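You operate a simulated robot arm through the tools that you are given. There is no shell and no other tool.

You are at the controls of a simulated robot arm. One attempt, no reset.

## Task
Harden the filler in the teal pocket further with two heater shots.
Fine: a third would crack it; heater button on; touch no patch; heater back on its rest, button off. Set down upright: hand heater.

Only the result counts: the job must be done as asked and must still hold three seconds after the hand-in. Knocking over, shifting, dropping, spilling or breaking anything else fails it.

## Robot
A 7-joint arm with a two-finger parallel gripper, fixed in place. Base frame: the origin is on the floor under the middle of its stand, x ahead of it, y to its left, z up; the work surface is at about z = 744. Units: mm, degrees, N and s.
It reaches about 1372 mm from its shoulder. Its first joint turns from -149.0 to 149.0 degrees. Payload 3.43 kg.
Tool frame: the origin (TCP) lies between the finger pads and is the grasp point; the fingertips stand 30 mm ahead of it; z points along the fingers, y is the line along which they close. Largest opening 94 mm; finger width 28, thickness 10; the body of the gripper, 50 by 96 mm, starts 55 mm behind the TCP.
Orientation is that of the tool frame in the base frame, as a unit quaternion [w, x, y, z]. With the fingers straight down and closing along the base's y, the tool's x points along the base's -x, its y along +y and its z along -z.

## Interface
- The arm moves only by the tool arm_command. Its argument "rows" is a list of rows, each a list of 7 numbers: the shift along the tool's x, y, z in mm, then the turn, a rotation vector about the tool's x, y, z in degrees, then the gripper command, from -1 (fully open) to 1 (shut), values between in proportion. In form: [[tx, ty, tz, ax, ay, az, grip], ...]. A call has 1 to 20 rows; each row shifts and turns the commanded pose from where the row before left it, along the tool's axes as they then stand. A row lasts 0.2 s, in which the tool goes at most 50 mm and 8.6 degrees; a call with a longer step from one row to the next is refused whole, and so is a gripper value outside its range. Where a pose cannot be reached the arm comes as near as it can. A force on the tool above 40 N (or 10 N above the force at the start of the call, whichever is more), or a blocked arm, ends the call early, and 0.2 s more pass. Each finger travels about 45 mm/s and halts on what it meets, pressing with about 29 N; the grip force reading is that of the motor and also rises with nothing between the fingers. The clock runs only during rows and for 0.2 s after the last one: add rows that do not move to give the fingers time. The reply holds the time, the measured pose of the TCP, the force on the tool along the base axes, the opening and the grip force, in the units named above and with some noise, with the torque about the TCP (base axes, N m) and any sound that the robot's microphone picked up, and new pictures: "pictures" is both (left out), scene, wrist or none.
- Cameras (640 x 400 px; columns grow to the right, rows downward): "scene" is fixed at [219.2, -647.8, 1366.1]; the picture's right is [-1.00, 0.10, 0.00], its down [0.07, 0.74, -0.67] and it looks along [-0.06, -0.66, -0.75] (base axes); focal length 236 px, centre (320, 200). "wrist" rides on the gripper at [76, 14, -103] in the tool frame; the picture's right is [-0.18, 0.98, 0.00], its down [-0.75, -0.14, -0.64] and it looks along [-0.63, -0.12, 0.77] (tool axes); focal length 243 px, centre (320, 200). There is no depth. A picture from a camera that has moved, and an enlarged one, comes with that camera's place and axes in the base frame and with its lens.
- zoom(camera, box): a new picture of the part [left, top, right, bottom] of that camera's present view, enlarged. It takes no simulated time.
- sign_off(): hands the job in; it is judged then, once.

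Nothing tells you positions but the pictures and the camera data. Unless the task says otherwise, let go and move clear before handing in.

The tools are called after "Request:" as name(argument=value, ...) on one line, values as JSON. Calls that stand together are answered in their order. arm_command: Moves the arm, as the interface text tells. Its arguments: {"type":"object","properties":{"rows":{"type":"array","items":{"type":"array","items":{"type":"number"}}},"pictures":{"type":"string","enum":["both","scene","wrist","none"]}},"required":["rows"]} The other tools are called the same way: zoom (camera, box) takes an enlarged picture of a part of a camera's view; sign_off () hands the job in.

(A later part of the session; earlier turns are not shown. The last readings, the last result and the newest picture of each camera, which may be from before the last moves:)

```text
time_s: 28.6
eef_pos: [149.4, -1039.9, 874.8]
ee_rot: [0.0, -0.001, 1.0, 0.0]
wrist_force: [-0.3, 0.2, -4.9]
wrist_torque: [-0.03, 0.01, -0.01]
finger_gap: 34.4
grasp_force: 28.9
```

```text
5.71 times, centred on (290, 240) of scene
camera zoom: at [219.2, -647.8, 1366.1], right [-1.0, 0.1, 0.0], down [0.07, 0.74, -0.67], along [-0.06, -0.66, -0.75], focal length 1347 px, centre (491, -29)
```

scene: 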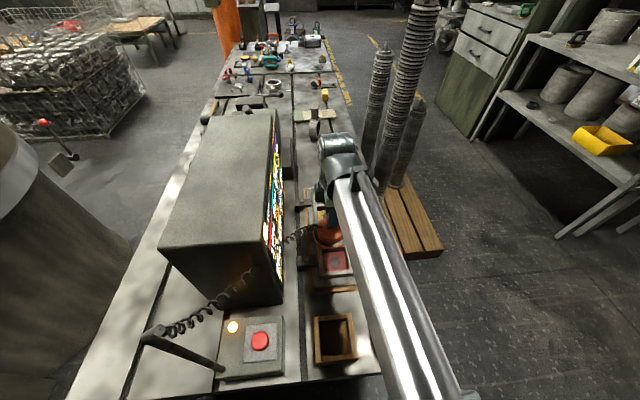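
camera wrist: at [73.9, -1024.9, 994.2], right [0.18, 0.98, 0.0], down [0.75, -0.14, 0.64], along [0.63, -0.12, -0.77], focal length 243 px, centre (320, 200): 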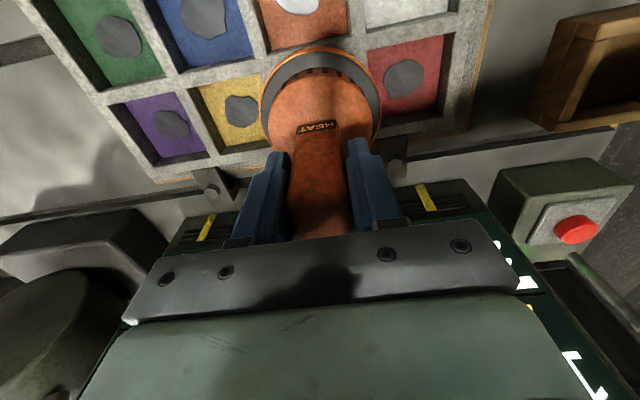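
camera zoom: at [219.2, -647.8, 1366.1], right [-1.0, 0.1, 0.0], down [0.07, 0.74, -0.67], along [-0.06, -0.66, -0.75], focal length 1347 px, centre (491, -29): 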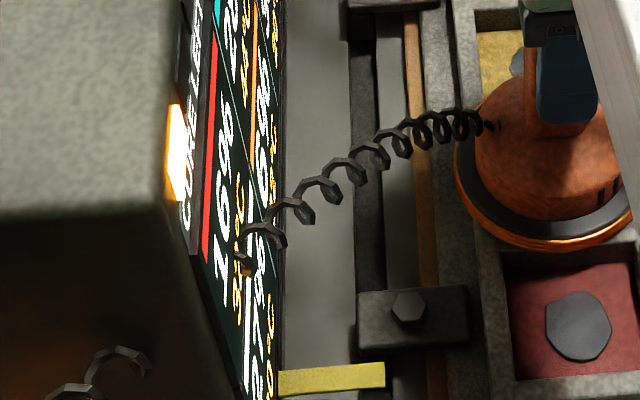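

The two yellow ribbons are just fan streamers at the monitor's vent. It looks like one discrete pulse fired (20→44 °C, cure 32→28 %, lamp amber); I'll keep watching in short steps, ready to withdraw.

Request:
arm_command(rows=[[0, 0, 0, 0, 0, 0, 1]], pictures="none")

Request:
zoom(camera="scene", box=[264, 195, 284, 225])

Request:
zoom(camera="scene", box=[210, 190, 350, 350])

```text
time_s: 29.0
eef_pos: [149.2, -1040.2, 876.3]
ee_rot: [0.0, -0.001, 1.0, 0.0]
wrist_force: [0.4, 1.2, -4.6]
wrist_torque: [0.0, -0.02, 0.02]
finger_gap: 34.1
grasp_force: 29.0
```

```text
13.33 times, centred on (274, 210) of scene
camera zoom: at [219.2, -647.8, 1366.1], right [-1.0, 0.1, 0.0], down [0.07, 0.74, -0.67], along [-0.06, -0.66, -0.75], focal length 3143 px, centre (933, 67)
```

zoom: 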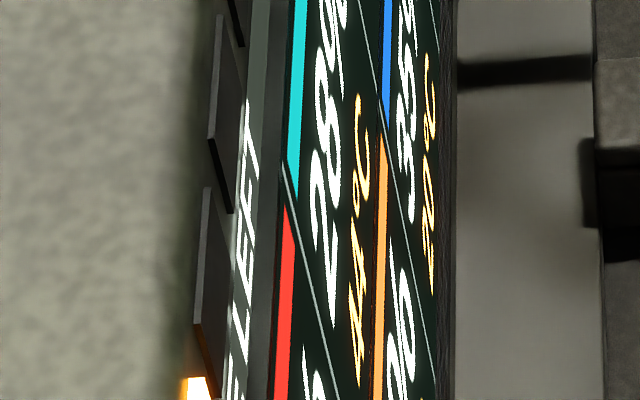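

```text
2.50 times, centred on (280, 270) of scene
camera zoom: at [219.2, -647.8, 1366.1], right [-1.0, 0.1, 0.0], down [0.07, 0.74, -0.67], along [-0.06, -0.66, -0.75], focal length 589 px, centre (420, 25)
```

zoom: 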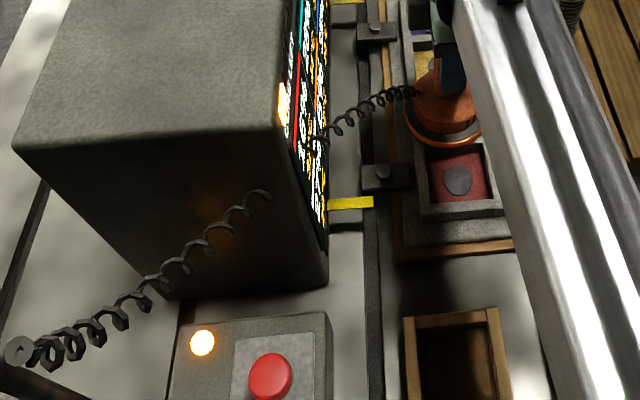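

No change in the last 0.4 s (28 %, 44 °C, amber). Continuing to watch.

Request:
arm_command(rows=[[0, 0, 0, 0, 0, 0, 1]], pictures="none")

Request:
zoom(camera="scene", box=[264, 195, 284, 225])

Request:
zoom(camera="scene", box=[210, 190, 350, 350])

```text
time_s: 29.4
eef_pos: [149.3, -1040.1, 876.1]
ee_rot: [-0.001, 0.0, 1.0, 0.0]
wrist_force: [-0.2, 0.3, -5.0]
wrist_torque: [0.01, 0.0, 0.02]
finger_gap: 34.2
grasp_force: 29.1
```

```text
13.33 times, centred on (274, 210) of scene
camera zoom: at [219.2, -647.8, 1366.1], right [-1.0, 0.1, 0.0], down [0.07, 0.74, -0.67], along [-0.06, -0.66, -0.75], focal length 3143 px, centre (933, 67)
```

zoom: 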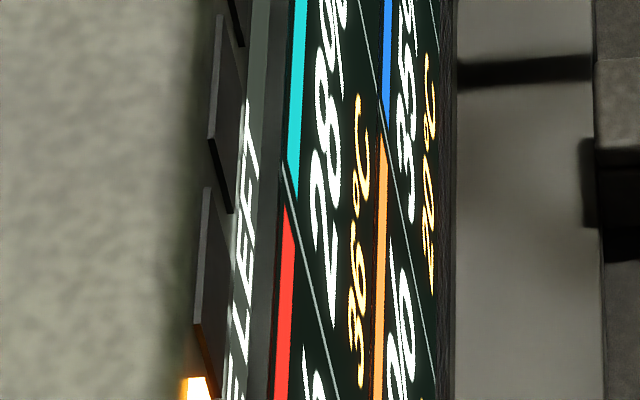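

```text
2.50 times, centred on (280, 270) of scene
camera zoom: at [219.2, -647.8, 1366.1], right [-1.0, 0.1, 0.0], down [0.07, 0.74, -0.67], along [-0.06, -0.66, -0.75], focal length 589 px, centre (420, 25)
```

zoom: 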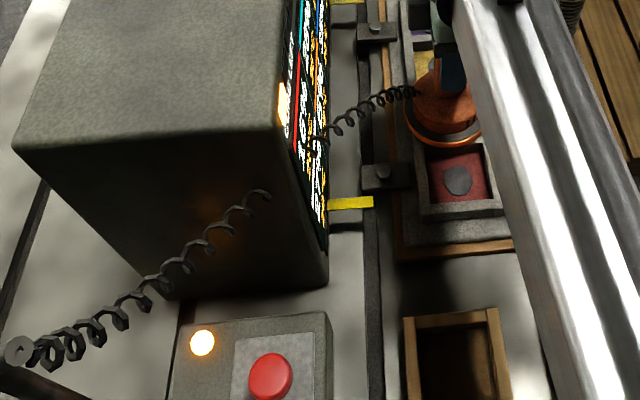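

The temperature is now falling (36 °C): a shot is a discrete pulse, and shot 1 is delivered (cure 32→28 %). I'll raise out of range so the second one fires only when I choose.

Request:
arm_command(rows=[[0, 0, -12, 0, 0, 0, 1], [0, 0, -13, 0, 0, 0, 1]], pictures="scene")

Request:
zoom(camera="scene", box=[264, 195, 284, 225])

Request:
zoom(camera="scene", box=[210, 190, 350, 350])

```text
time_s: 30.0
eef_pos: [149.2, -1038.7, 901.4]
ee_rot: [0.0, 0.0, 1.0, 0.0]
wrist_force: [-0.3, 0.0, -4.2]
wrist_torque: [0.0, 0.04, -0.01]
finger_gap: 34.2
grasp_force: 29.0
```

scene: 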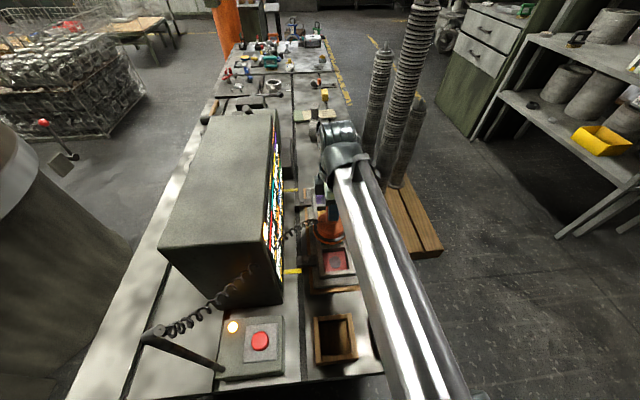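

```text
13.33 times, centred on (274, 210) of scene
camera zoom: at [219.2, -647.8, 1366.1], right [-1.0, 0.1, 0.0], down [0.07, 0.74, -0.67], along [-0.06, -0.66, -0.75], focal length 3143 px, centre (933, 67)
```

zoom: 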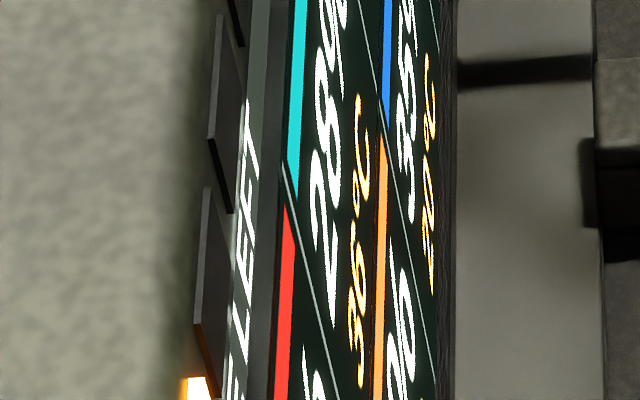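

```text
2.50 times, centred on (280, 270) of scene
camera zoom: at [219.2, -647.8, 1366.1], right [-1.0, 0.1, 0.0], down [0.07, 0.74, -0.67], along [-0.06, -0.66, -0.75], focal length 589 px, centre (420, 25)
```

zoom: 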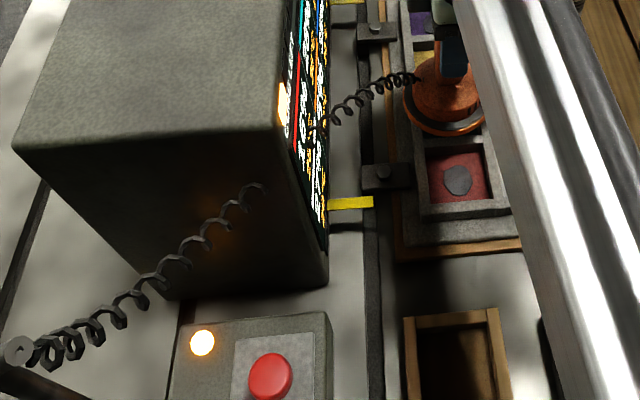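

Lamp remains amber (coil recovering), temperature 36 °C, cure 28 %. Waiting out of range for the lamp to turn green.

Request:
arm_command(rows=[[0, 0, 0, 0, 0, 0, 1], [0, 0, 0, 0, 0, 0, 1], [0, 0, 0, 0, 0, 0, 1], [0, 0, 0, 0, 0, 0, 1], [0, 0, 0, 0, 0, 0, 1]], pictures="scene")

Request:
zoom(camera="scene", box=[264, 195, 284, 225])

Request:
zoom(camera="scene", box=[210, 190, 350, 350])

```text
time_s: 31.2
eef_pos: [149.5, -1039.4, 901.7]
ee_rot: [0.0, 0.0, 1.0, 0.0]
wrist_force: [-0.1, 0.6, -3.7]
wrist_torque: [0.0, 0.0, 0.04]
finger_gap: 34.4
grasp_force: 29.4
```

scene: 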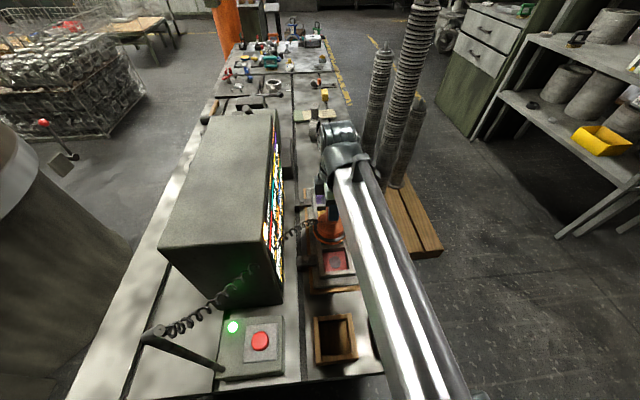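

```text
13.33 times, centred on (274, 210) of scene
camera zoom: at [219.2, -647.8, 1366.1], right [-1.0, 0.1, 0.0], down [0.07, 0.74, -0.67], along [-0.06, -0.66, -0.75], focal length 3143 px, centre (933, 67)
```

zoom: 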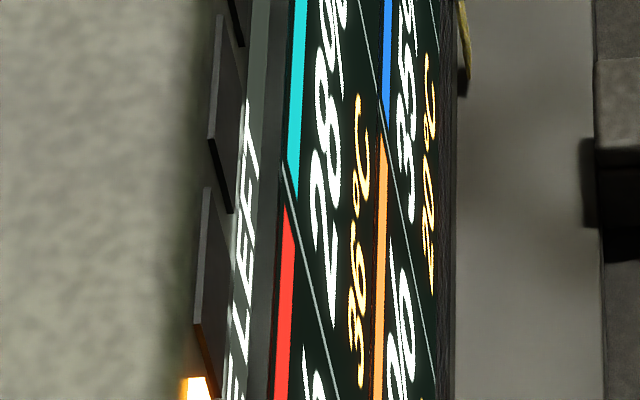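

```text
2.50 times, centred on (280, 270) of scene
camera zoom: at [219.2, -647.8, 1366.1], right [-1.0, 0.1, 0.0], down [0.07, 0.74, -0.67], along [-0.06, -0.66, -0.75], focal length 589 px, centre (420, 25)
```

zoom: 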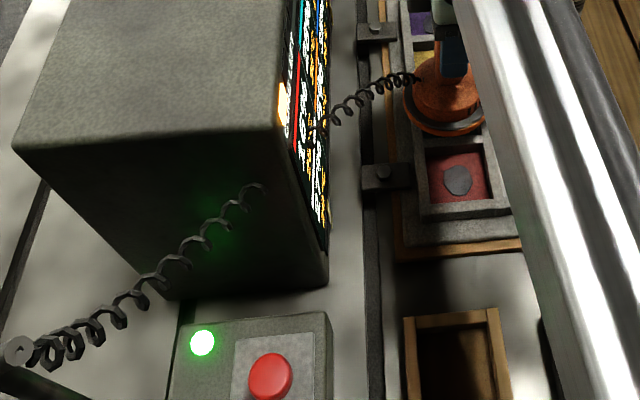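

Lamp is green again, cure 28 %, bar one cell. Lowering exactly 25 mm back to the same height for shot 2.

Request:
arm_command(rows=[[0, 0, 13, 0, 0, 0, 1], [0, 0, 12, 0, 0, 0, 1]], pictures="scene")

Request:
zoom(camera="scene", box=[264, 195, 284, 225])

Request:
zoom(camera="scene", box=[210, 190, 350, 350])

```text
time_s: 31.8
eef_pos: [150.0, -1038.7, 875.6]
ee_rot: [0.0, -0.001, 1.0, 0.0]
wrist_force: [0.2, -0.9, -4.7]
wrist_torque: [0.01, 0.0, 0.02]
finger_gap: 34.3
grasp_force: 29.1
```

scene: 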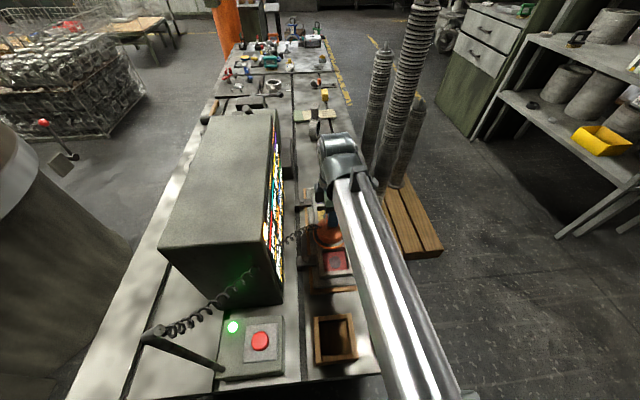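

```text
13.33 times, centred on (274, 210) of scene
camera zoom: at [219.2, -647.8, 1366.1], right [-1.0, 0.1, 0.0], down [0.07, 0.74, -0.67], along [-0.06, -0.66, -0.75], focal length 3143 px, centre (933, 67)
```

zoom: 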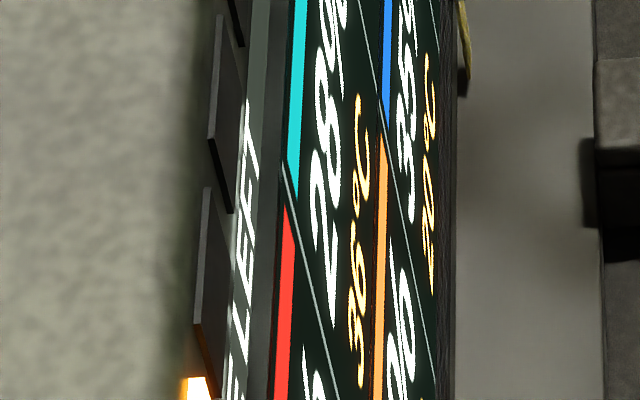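

```text
2.50 times, centred on (280, 270) of scene
camera zoom: at [219.2, -647.8, 1366.1], right [-1.0, 0.1, 0.0], down [0.07, 0.74, -0.67], along [-0.06, -0.66, -0.75], focal length 589 px, centre (420, 25)
```

zoom: 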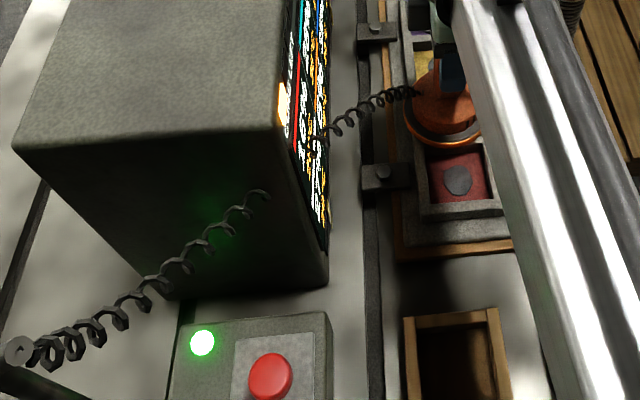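

Not fired yet (still green); holding one more short step.

Request:
arm_command(rows=[[0, 0, 0, 0, 0, 0, 1]], pictures="scene")

Request:
zoom(camera="scene", box=[264, 195, 284, 225])

Request:
zoom(camera="scene", box=[210, 190, 350, 350])

```text
time_s: 32.2
eef_pos: [150.6, -1039.1, 876.1]
ee_rot: [-0.001, -0.001, 1.0, 0.0]
wrist_force: [0.4, -0.7, -5.0]
wrist_torque: [0.0, 0.01, 0.0]
finger_gap: 34.1
grasp_force: 29.1
```

scene: 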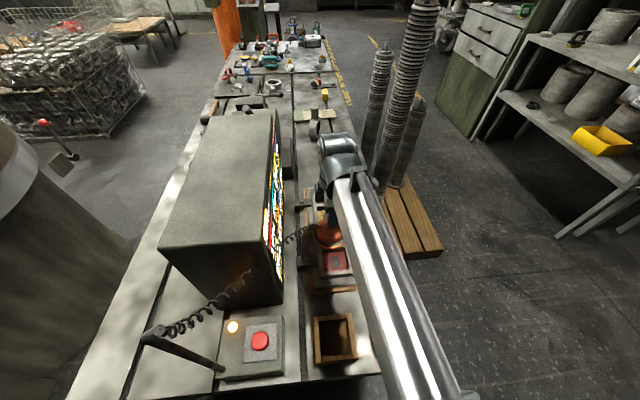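

```text
13.33 times, centred on (274, 210) of scene
camera zoom: at [219.2, -647.8, 1366.1], right [-1.0, 0.1, 0.0], down [0.07, 0.74, -0.67], along [-0.06, -0.66, -0.75], focal length 3143 px, centre (933, 67)
```

zoom: 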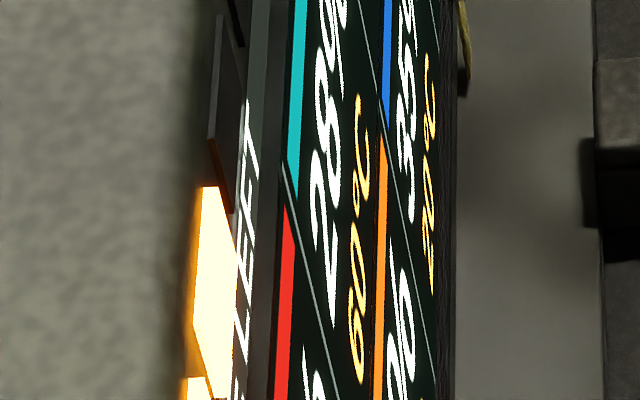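

```text
2.50 times, centred on (280, 270) of scene
camera zoom: at [219.2, -647.8, 1366.1], right [-1.0, 0.1, 0.0], down [0.07, 0.74, -0.67], along [-0.06, -0.66, -0.75], focal length 589 px, centre (420, 25)
```

zoom: 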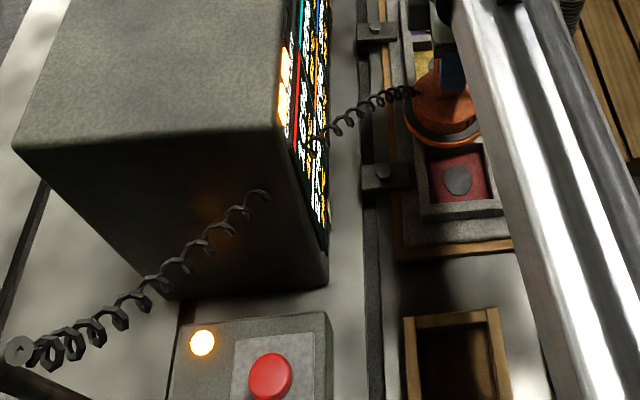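

Shot 2 fired: 60 °C, two bar cells, lamp amber. I'll hold ~1 s as with the first, then withdraw well before the lamp can turn green.

Request:
arm_command(rows=[[0, 0, 0, 0, 0, 0, 1], [0, 0, 0, 0, 0, 0, 1], [0, 0, 0, 0, 0, 0, 1]], pictures="none")

Request:
zoom(camera="scene", box=[264, 195, 284, 225])

Request:
zoom(camera="scene", box=[210, 190, 350, 350])

```text
time_s: 33.0
eef_pos: [150.0, -1040.1, 875.7]
ee_rot: [0.0, -0.001, 1.0, 0.0]
wrist_force: [0.2, -0.1, -3.5]
wrist_torque: [0.0, 0.04, -0.01]
finger_gap: 34.4
grasp_force: 29.6
```

```text
13.33 times, centred on (274, 210) of scene
camera zoom: at [219.2, -647.8, 1366.1], right [-1.0, 0.1, 0.0], down [0.07, 0.74, -0.67], along [-0.06, -0.66, -0.75], focal length 3143 px, centre (933, 67)
```

zoom: 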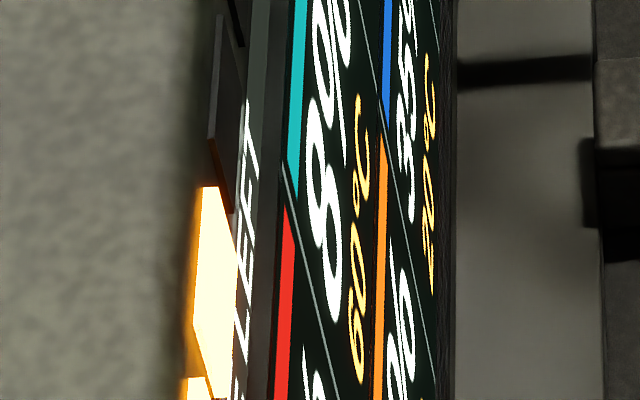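

```text
2.50 times, centred on (280, 270) of scene
camera zoom: at [219.2, -647.8, 1366.1], right [-1.0, 0.1, 0.0], down [0.07, 0.74, -0.67], along [-0.06, -0.66, -0.75], focal length 589 px, centre (420, 25)
```

zoom: 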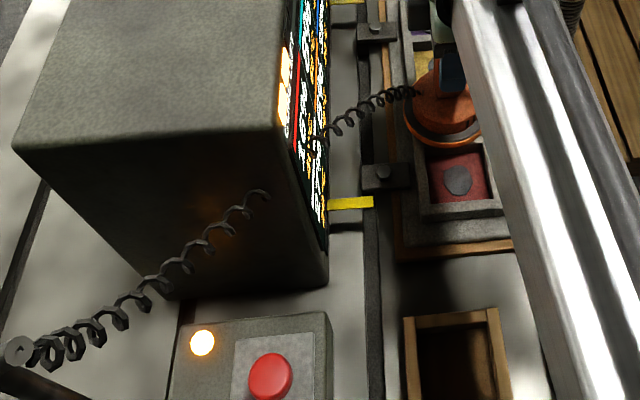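

Cure left is now 8 % – shot 2 delivered. Withdrawing straight up now, well clear of range.

Request:
arm_command(rows=[[0, 0, -25, 0, 0, 0, 1], [0, 0, -40, 0, 0, 0, 1], [0, 0, -44, 0, 0, 0, 1], [0, 0, -40, 0, 0, 0, 1], [0, 0, 0, 0, 0, 0, 1]])

Request:
zoom(camera="scene", box=[264, 195, 284, 225])

Request:
zoom(camera="scene", box=[300, 300, 380, 380])

Request:
zoom(camera="scene", box=[270, 160, 400, 290])

```text
time_s: 34.2
eef_pos: [150.5, -1040.1, 1025.2]
ee_rot: [0.0, 0.001, 1.0, 0.0]
wrist_force: [-0.5, 0.3, -4.1]
wrist_torque: [0.01, 0.0, -0.03]
finger_gap: 34.1
grasp_force: 29.4
camera wrist: at [74.6, -1025.3, 1127.7], right [0.18, 0.98, 0.0], down [0.75, -0.14, 0.64], along [0.63, -0.12, -0.77], focal length 243 px, centre (320, 200)
```

scene: 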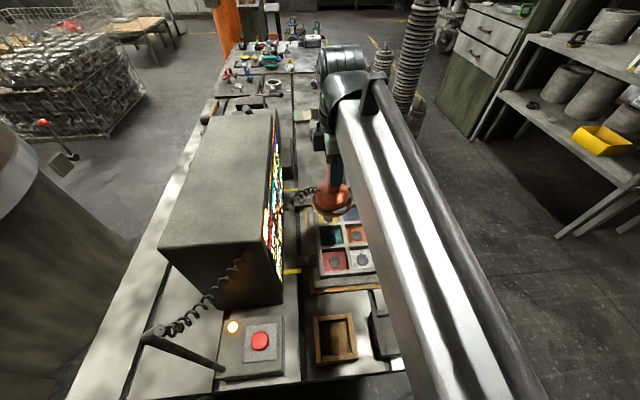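
wrist: 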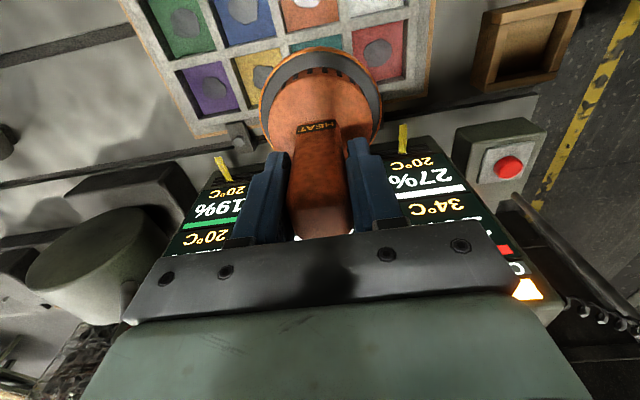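

```text
13.33 times, centred on (274, 210) of scene
camera zoom: at [219.2, -647.8, 1366.1], right [-1.0, 0.1, 0.0], down [0.07, 0.74, -0.67], along [-0.06, -0.66, -0.75], focal length 3143 px, centre (933, 67)
```

zoom: 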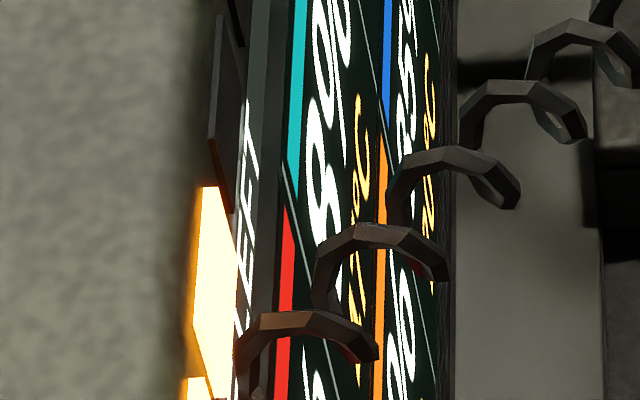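

```text
5.00 times, centred on (340, 340) of scene
camera zoom: at [219.2, -647.8, 1366.1], right [-1.0, 0.1, 0.0], down [0.07, 0.74, -0.67], along [-0.06, -0.66, -0.75], focal length 1179 px, centre (220, -500)
```

zoom: 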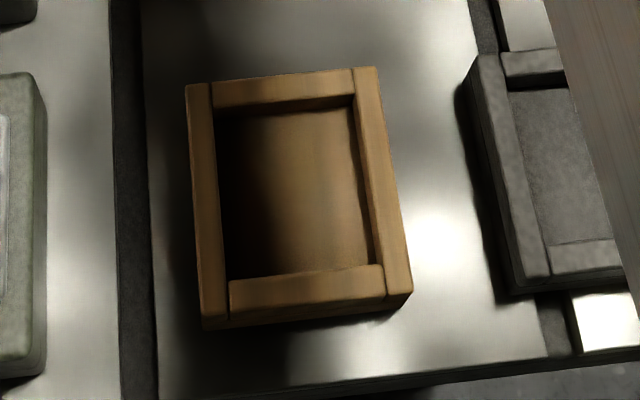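

```text
3.08 times, centred on (335, 225) of scene
camera zoom: at [219.2, -647.8, 1366.1], right [-1.0, 0.1, 0.0], down [0.07, 0.74, -0.67], along [-0.06, -0.66, -0.75], focal length 725 px, centre (274, 123)
```

zoom: 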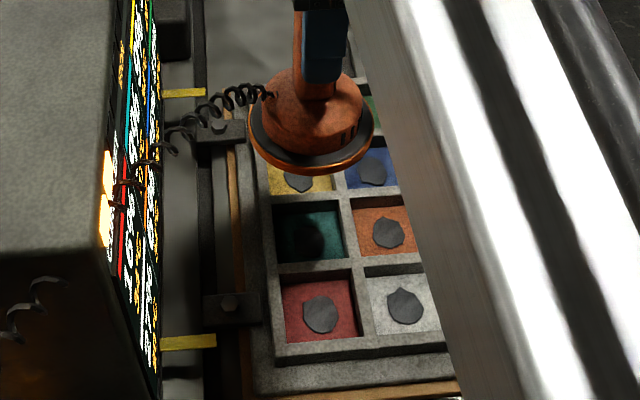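

Teal reads 8 %. In the wrist view the red pocket appears to read 34 °C, so I'll check that for stray heating.

Request:
zoom(camera="wrist", box=[370, 130, 560, 310])

Request:
zoom(camera="scene", box=[260, 215, 290, 275])

Request:
zoom(camera="scene", box=[262, 150, 292, 210])

Request:
zoom(camera="wrist", box=[140, 130, 300, 280])

```text
2.22 times, centred on (465, 220) of wrist
camera zoom: at [74.6, -1025.3, 1127.7], right [0.18, 0.98, 0.0], down [0.75, -0.14, 0.64], along [0.63, -0.12, -0.77], focal length 539 px, centre (-2, 156)
```

zoom: 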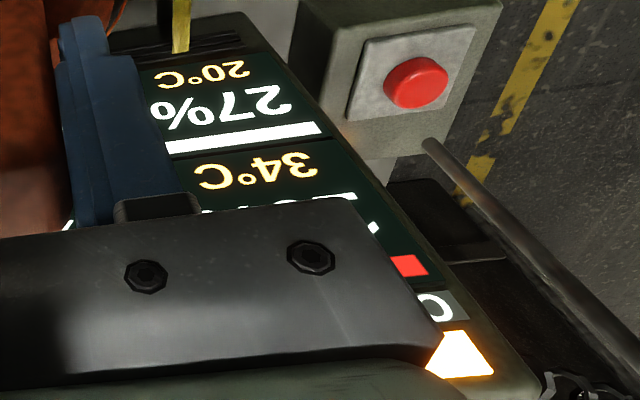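

```text
6.67 times, centred on (275, 245) of scene
camera zoom: at [219.2, -647.8, 1366.1], right [-1.0, 0.1, 0.0], down [0.07, 0.74, -0.67], along [-0.06, -0.66, -0.75], focal length 1572 px, centre (620, -100)
```

zoom: 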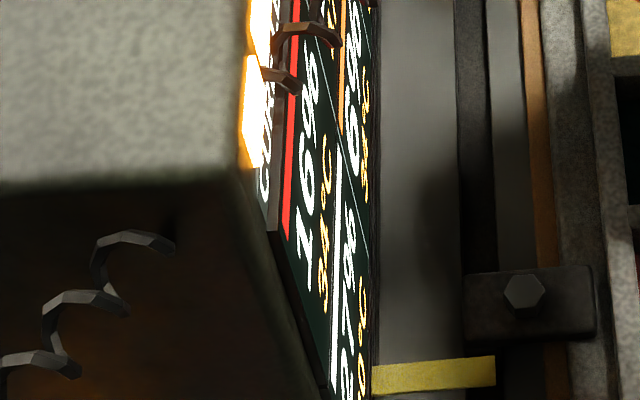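

```text
6.67 times, centred on (277, 180) of scene
camera zoom: at [219.2, -647.8, 1366.1], right [-1.0, 0.1, 0.0], down [0.07, 0.74, -0.67], along [-0.06, -0.66, -0.75], focal length 1572 px, centre (607, 333)
```

zoom: 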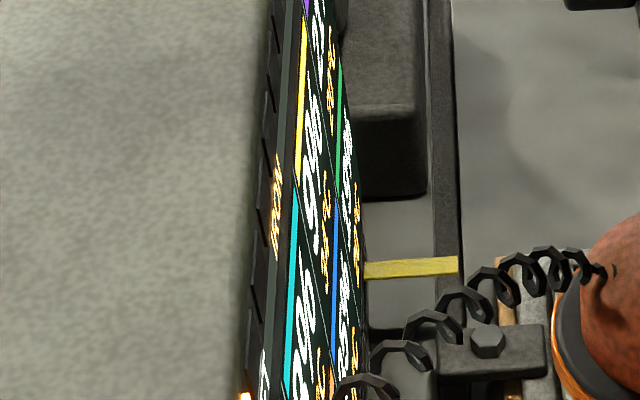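

```text
2.67 times, centred on (220, 205) of wrist
camera zoom: at [74.6, -1025.3, 1127.7], right [0.18, 0.98, 0.0], down [0.75, -0.14, 0.64], along [0.63, -0.12, -0.77], focal length 647 px, centre (587, 187)
```

zoom: 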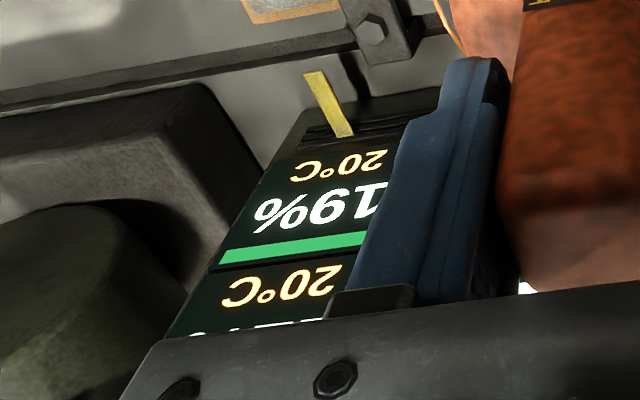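

Red only warmed slightly (34 °C, still 16 % – unchanged); teal reads 8 %. Carrying the heater back along the exact reverse path to above its wooden rest.

Request:
arm_command(rows=[[-4, 28, 0, 0, 0, 0, 1], [-4, 40, 0, 0, 0, 0, 1], [-4, 46, 0, 0, 0, 0, 1], [-4, 46, 0, 0, 0, 0, 1], [-4, 46, 0, 0, 0, 0, 1], [-4, 40, 0, 0, 0, 0, 1], [0, 25, 0, 0, 0, 0, 1], [0, 0, 0, 0, 0, 0, 1], [0, 0, 0, 0, 0, 0, 1]])

Request:
zoom(camera="wrist", box=[250, 20, 390, 140])

Request:
zoom(camera="scene", box=[240, 260, 420, 390])

Request:
zoom(camera="wrist", box=[0, 130, 260, 320])

```text
time_s: 36.2
eef_pos: [173.6, -768.9, 1024.1]
ee_rot: [-0.001, 0.0, 1.0, 0.0]
wrist_force: [-0.3, -0.1, -3.9]
wrist_torque: [-0.04, 0.04, 0.02]
finger_gap: 34.2
grasp_force: 28.8
camera wrist: at [97.8, -754.2, 1126.9], right [0.18, 0.98, 0.0], down [0.75, -0.14, 0.64], along [0.63, -0.12, -0.77], focal length 243 px, centre (320, 200)
```

scene: 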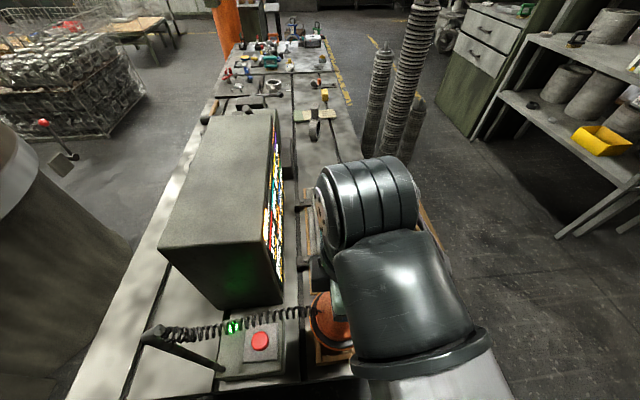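
wrist: 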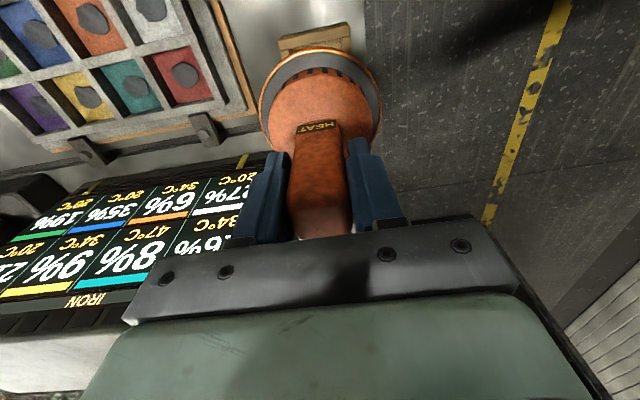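

```text
3.33 times, centred on (320, 80) of wrist
camera zoom: at [97.8, -754.2, 1126.9], right [0.18, 0.98, 0.0], down [0.75, -0.14, 0.64], along [0.63, -0.12, -0.77], focal length 809 px, centre (320, 600)
```

zoom: 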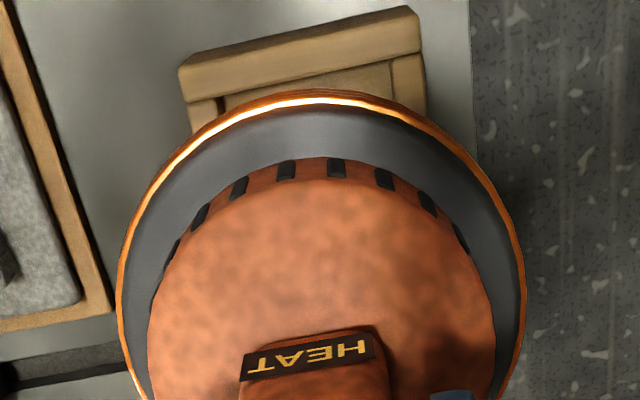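

```text
3.08 times, centred on (330, 325) of scene
camera zoom: at [219.2, -647.8, 1366.1], right [-1.0, 0.1, 0.0], down [0.07, 0.74, -0.67], along [-0.06, -0.66, -0.75], focal length 725 px, centre (289, -185)
```

zoom: 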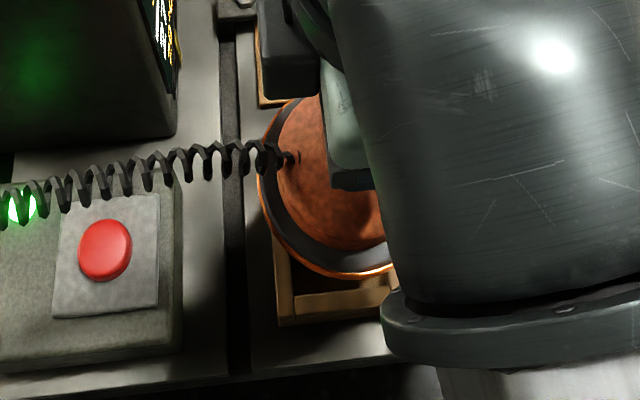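

```text
2.11 times, centred on (130, 225) of wrist
camera zoom: at [97.8, -754.2, 1126.9], right [0.18, 0.98, 0.0], down [0.75, -0.14, 0.64], along [0.63, -0.12, -0.77], focal length 511 px, centre (720, 147)
```

zoom: 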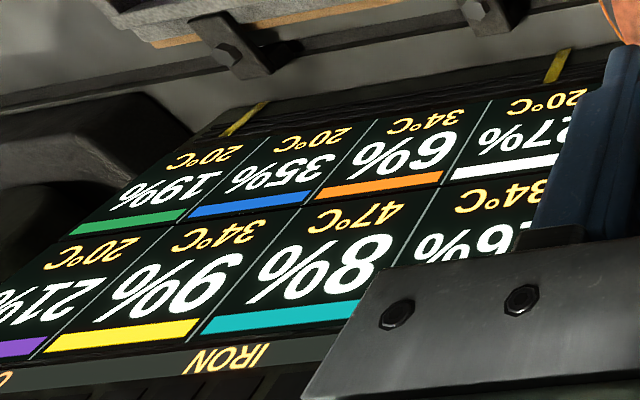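

Panel: teal 8 % (47 °C), neighbours' cures unchanged. The view over the rest matches the lift-off view, so I'll lower the exact 150 mm back, slowly at the end, keeping hold.

Request:
arm_command(rows=[[0, 0, 30, 0, 0, 0, 1], [0, 0, 40, 0, 0, 0, 1], [0, 0, 40, 0, 0, 0, 1], [0, 0, 25, 0, 0, 0, 1], [0, 0, 8, 0, 0, 0, 1], [0, 0, 3, 0, 0, 0, 1], [0, 0, 2, 0, 0, 0, 1], [0, 0, 0, 0, 0, 0, 1]])

Request:
zoom(camera="wrist", box=[200, 0, 440, 250])

Request:
zoom(camera="scene", box=[280, 290, 370, 380])

```text
time_s: 38.0
eef_pos: [173.6, -768.1, 877.9]
ee_rot: [-0.001, 0.0, 1.0, 0.0]
wrist_force: [0.3, 0.3, -4.3]
wrist_torque: [0.02, 0.0, 0.01]
finger_gap: 34.2
grasp_force: 28.7
camera wrist: at [97.9, -753.8, 979.0], right [0.18, 0.98, 0.0], down [0.75, -0.14, 0.64], along [0.63, -0.12, -0.77], focal length 243 px, centre (320, 200)
```

scene: 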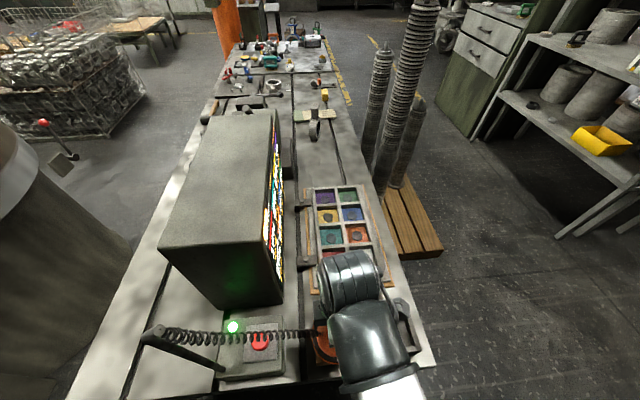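
wrist: 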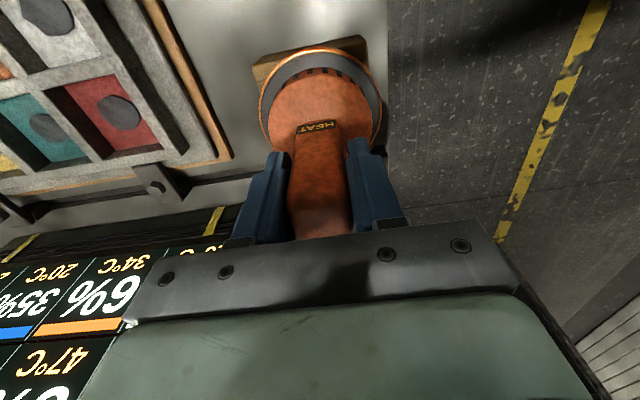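

```text
1.60 times, centred on (320, 125) of wrist
camera zoom: at [97.9, -753.8, 979.0], right [0.18, 0.98, 0.0], down [0.75, -0.14, 0.64], along [0.63, -0.12, -0.77], focal length 388 px, centre (320, 320)
```

zoom: 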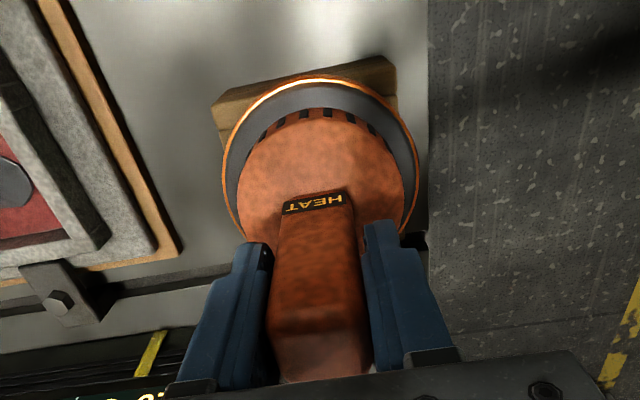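

```text
4.44 times, centred on (325, 335) of scene
camera zoom: at [219.2, -647.8, 1366.1], right [-1.0, 0.1, 0.0], down [0.07, 0.74, -0.67], along [-0.06, -0.66, -0.75], focal length 1048 px, centre (298, -400)
```

zoom: 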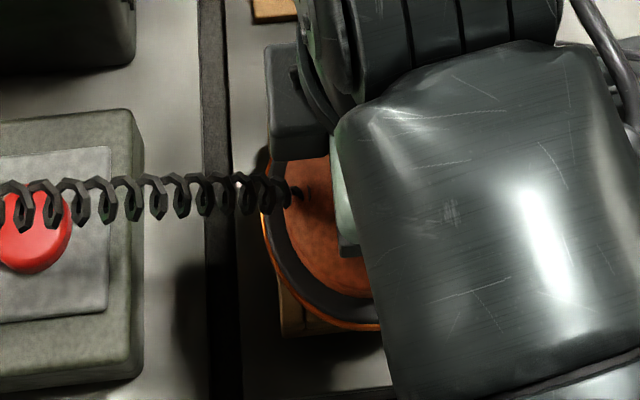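

Almost seated (still carrying full weight, 2–3 mm above). Lowering in 1 mm steps until the weight transfers.

Request:
arm_command(rows=[[0, 0, 1, 0, 0, 0, 1], [0, 0, 1, 0, 0, 0, 1], [0, 0, 0, 0, 0, 0, 1]], pictures="none")

```text
time_s: 38.8
eef_pos: [173.3, -768.5, 875.1]
ee_rot: [0.0, 0.0, 1.0, 0.0]
wrist_force: [0.1, -1.4, 4.9]
wrist_torque: [0.19, -0.06, -0.01]
finger_gap: 34.5
grasp_force: 28.6
```

Weight has transferred to the rest. I'll relax 0.5 mm, then open the fingers gently and check that the heater stands still.

Request:
arm_command(rows=[[0, 0, -0.6, 0, 0, 0, 1], [0, 0, 0, 0, 0, 0, 0.2], [0, 0, 0, 0, 0, 0, 0], [0, 0, 0, 0, 0, 0, -0.3], [0, 0, 0, 0, 0, 0, -0.7], [0, 0, 0, 0, 0, 0, -1], [0, 0, 0, 0, 0, 0, -1], [0, 0, 0, 0, 0, 0, -1], [0, 0, 0, 0, 0, 0, -1]], pictures="wrist")

Request:
zoom(camera="wrist", box=[200, 0, 440, 250])

```text
time_s: 40.8
eef_pos: [174.2, -768.4, 875.4]
ee_rot: [0.0, 0.0, 1.0, 0.001]
wrist_force: [0.4, 0.2, -0.2]
wrist_torque: [-0.02, -0.02, -0.01]
finger_gap: 93.7
grasp_force: 0.1
camera wrist: at [97.9, -753.5, 977.6], right [0.18, 0.98, 0.0], down [0.75, -0.14, 0.64], along [0.63, -0.12, -0.77], focal length 243 px, centre (320, 200)
```

wrist: 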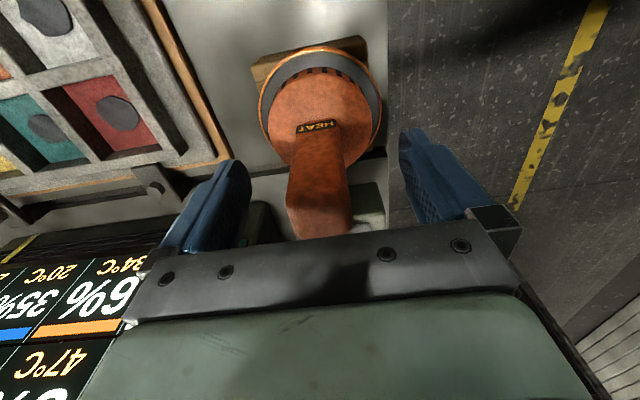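

```text
1.60 times, centred on (320, 125) of wrist
camera zoom: at [97.9, -753.5, 977.6], right [0.18, 0.98, 0.0], down [0.75, -0.14, 0.64], along [0.63, -0.12, -0.77], focal length 388 px, centre (320, 320)
```

zoom: 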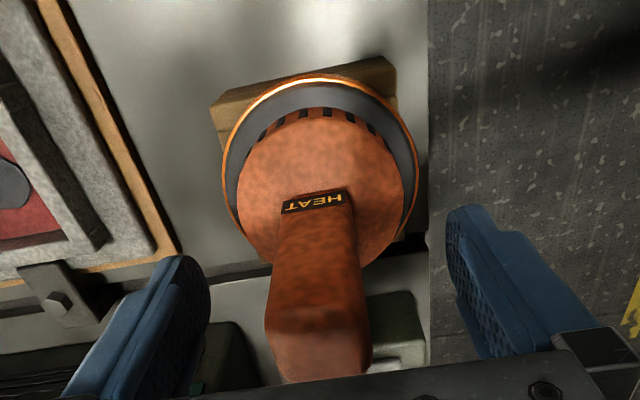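

Heater stands upright on its rest exactly as it started. Now rising clear, closing the fingers and going back to the staging pose for the button.

Request:
arm_command(rows=[[0, 0, -30, 0, 0, 0, -1], [0, 0, -45, 0, 0, 0, -1], [0, 0, -50, 0, 0, 0, -1], [0, 0, -50, 0, 0, 0, 1], [0, 0, -50, 0, 0, 0, 1], [0, 43.7, 0, 0, 0, 0, 1], [0, 43.7, 0, 0, 0, 0, 1], [0, 43.7, 0, 0, 0, 0, 1], [0, 0, 0, 7.5, 0, 0, 1], [0, 0, 0, 7.5, 0, 0, 1], [0, 0, 0, 7.5, 0, 0, 1], [0, 0, 0, 7.5, 0, 0, 1], [0, 0, 0, 7.5, 0, 0, 1], [0, 0, 0, 7.5, 0, 0, 1], [-32.2, 18.4, 18.4, 0, 0, 0, 1], [-32.2, 18.4, 18.4, 0, 0, 0, 1], [-32.2, 18.4, 18.4, 0, 0, 0, 1], [-32.2, 18.4, 18.4, 0, 0, 0, 1], [-32.2, 18.4, 18.4, 0, 0, 0, 1], [0, 0, 0, 0, 0, 0, 1]])

Request:
zoom(camera="scene", box=[200, 280, 380, 400])

```text
time_s: 45.0
eef_pos: [336.1, -637.6, 971.1]
ee_rot: [0.0, 0.0, 0.924, -0.383]
wrist_force: [-0.4, -0.3, -1.1]
wrist_torque: [0.0, -0.02, -0.01]
finger_gap: 0.0
grasp_force: 29.2
camera wrist: at [259.2, -553.5, 1033.0], right [0.18, 0.69, -0.7], down [0.75, 0.35, 0.55], along [0.63, -0.63, -0.46], focal length 243 px, centre (320, 200)
```

scene: 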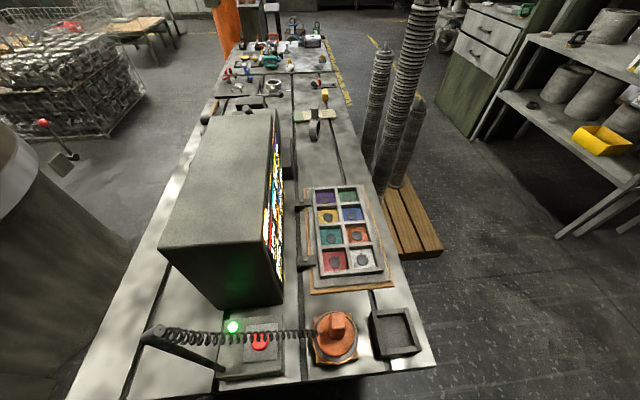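
wrist: 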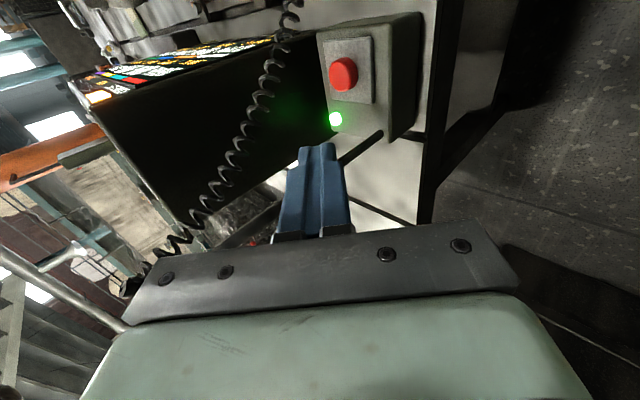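

```text
3.33 times, centred on (290, 340) of scene
camera zoom: at [219.2, -647.8, 1366.1], right [-1.0, 0.1, 0.0], down [0.07, 0.74, -0.67], along [-0.06, -0.66, -0.75], focal length 786 px, centre (420, -267)
```

zoom: 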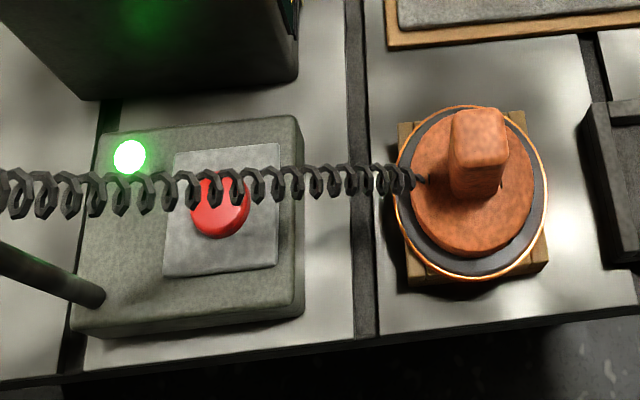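

Heater upright on its rest, lamp still green. Advancing to ~20 mm above the button again.

Request:
arm_command(rows=[[0.6, 0.5, 35, 0, 0, 0, 1], [0.6, 0.5, 35, 0, 0, 0, 1], [0.6, 0.5, 35, 0, 0, 0, 1], [0.6, 0.5, 35, 0, 0, 0, 1], [0.6, 0.5, 27, 0, 0, 0, 1], [0, 0, 0, 0, 0, 0, 1]], pictures="wrist")

```text
time_s: 46.4
eef_pos: [331.4, -754.5, 851.3]
ee_rot: [0.0, 0.0, 0.924, -0.383]
wrist_force: [-0.2, -0.6, 0.2]
wrist_torque: [0.01, 0.0, -0.05]
finger_gap: 0.0
grasp_force: 29.5
camera wrist: at [255.4, -670.7, 912.8], right [0.18, 0.69, -0.69], down [0.75, 0.35, 0.55], along [0.63, -0.63, -0.46], focal length 243 px, centre (320, 200)
```

wrist: 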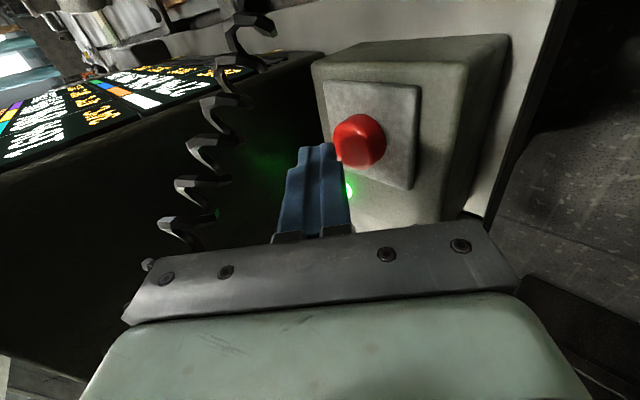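

Same pose as before the first press. Lowering straight down as before until the click.

Request:
arm_command(rows=[[0, 3.5, 3.5, 0, 0, 0, 1], [0, 3.5, 3.5, 0, 0, 0, 1], [0, 3.5, 3.5, 0, 0, 0, 1], [0, 2.1, 2.1, 0, 0, 0, 1], [0, 1.4, 1.4, 0, 0, 0, 1], [0, 1.06, 1.06, 0, 0, 0, 1], [0, 1.06, 1.06, 0, 0, 0, 1], [0, 1.06, 1.06, 0, 0, 0, 1], [0, 1.06, 1.06, 0, 0, 0, 1], [0, 0, 0, 0, 0, 0, 1]], pictures="wrist")

```text
time_s: 48.6
eef_pos: [333.8, -754.9, 825.2]
ee_rot: [0.0, 0.0, 0.923, -0.384]
wrist_force: [-0.6, -0.5, 24.3]
wrist_torque: [-0.4, -0.07, -0.04]
finger_gap: 0.0
grasp_force: 29.2
heard: click
camera wrist: at [255.8, -670.2, 887.6], right [0.18, 0.69, -0.7], down [0.75, 0.36, 0.55], along [0.63, -0.63, -0.46], focal length 243 px, centre (320, 200)
```

wrist: 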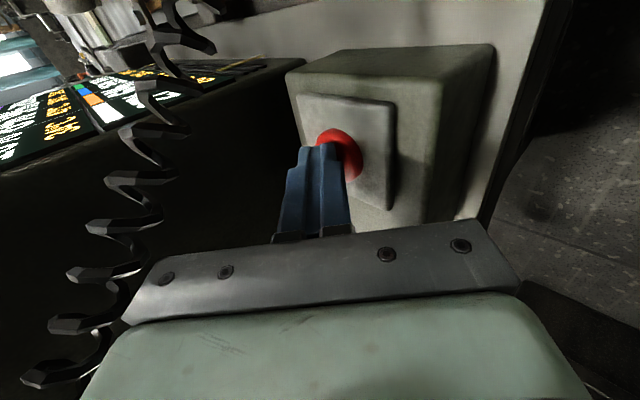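

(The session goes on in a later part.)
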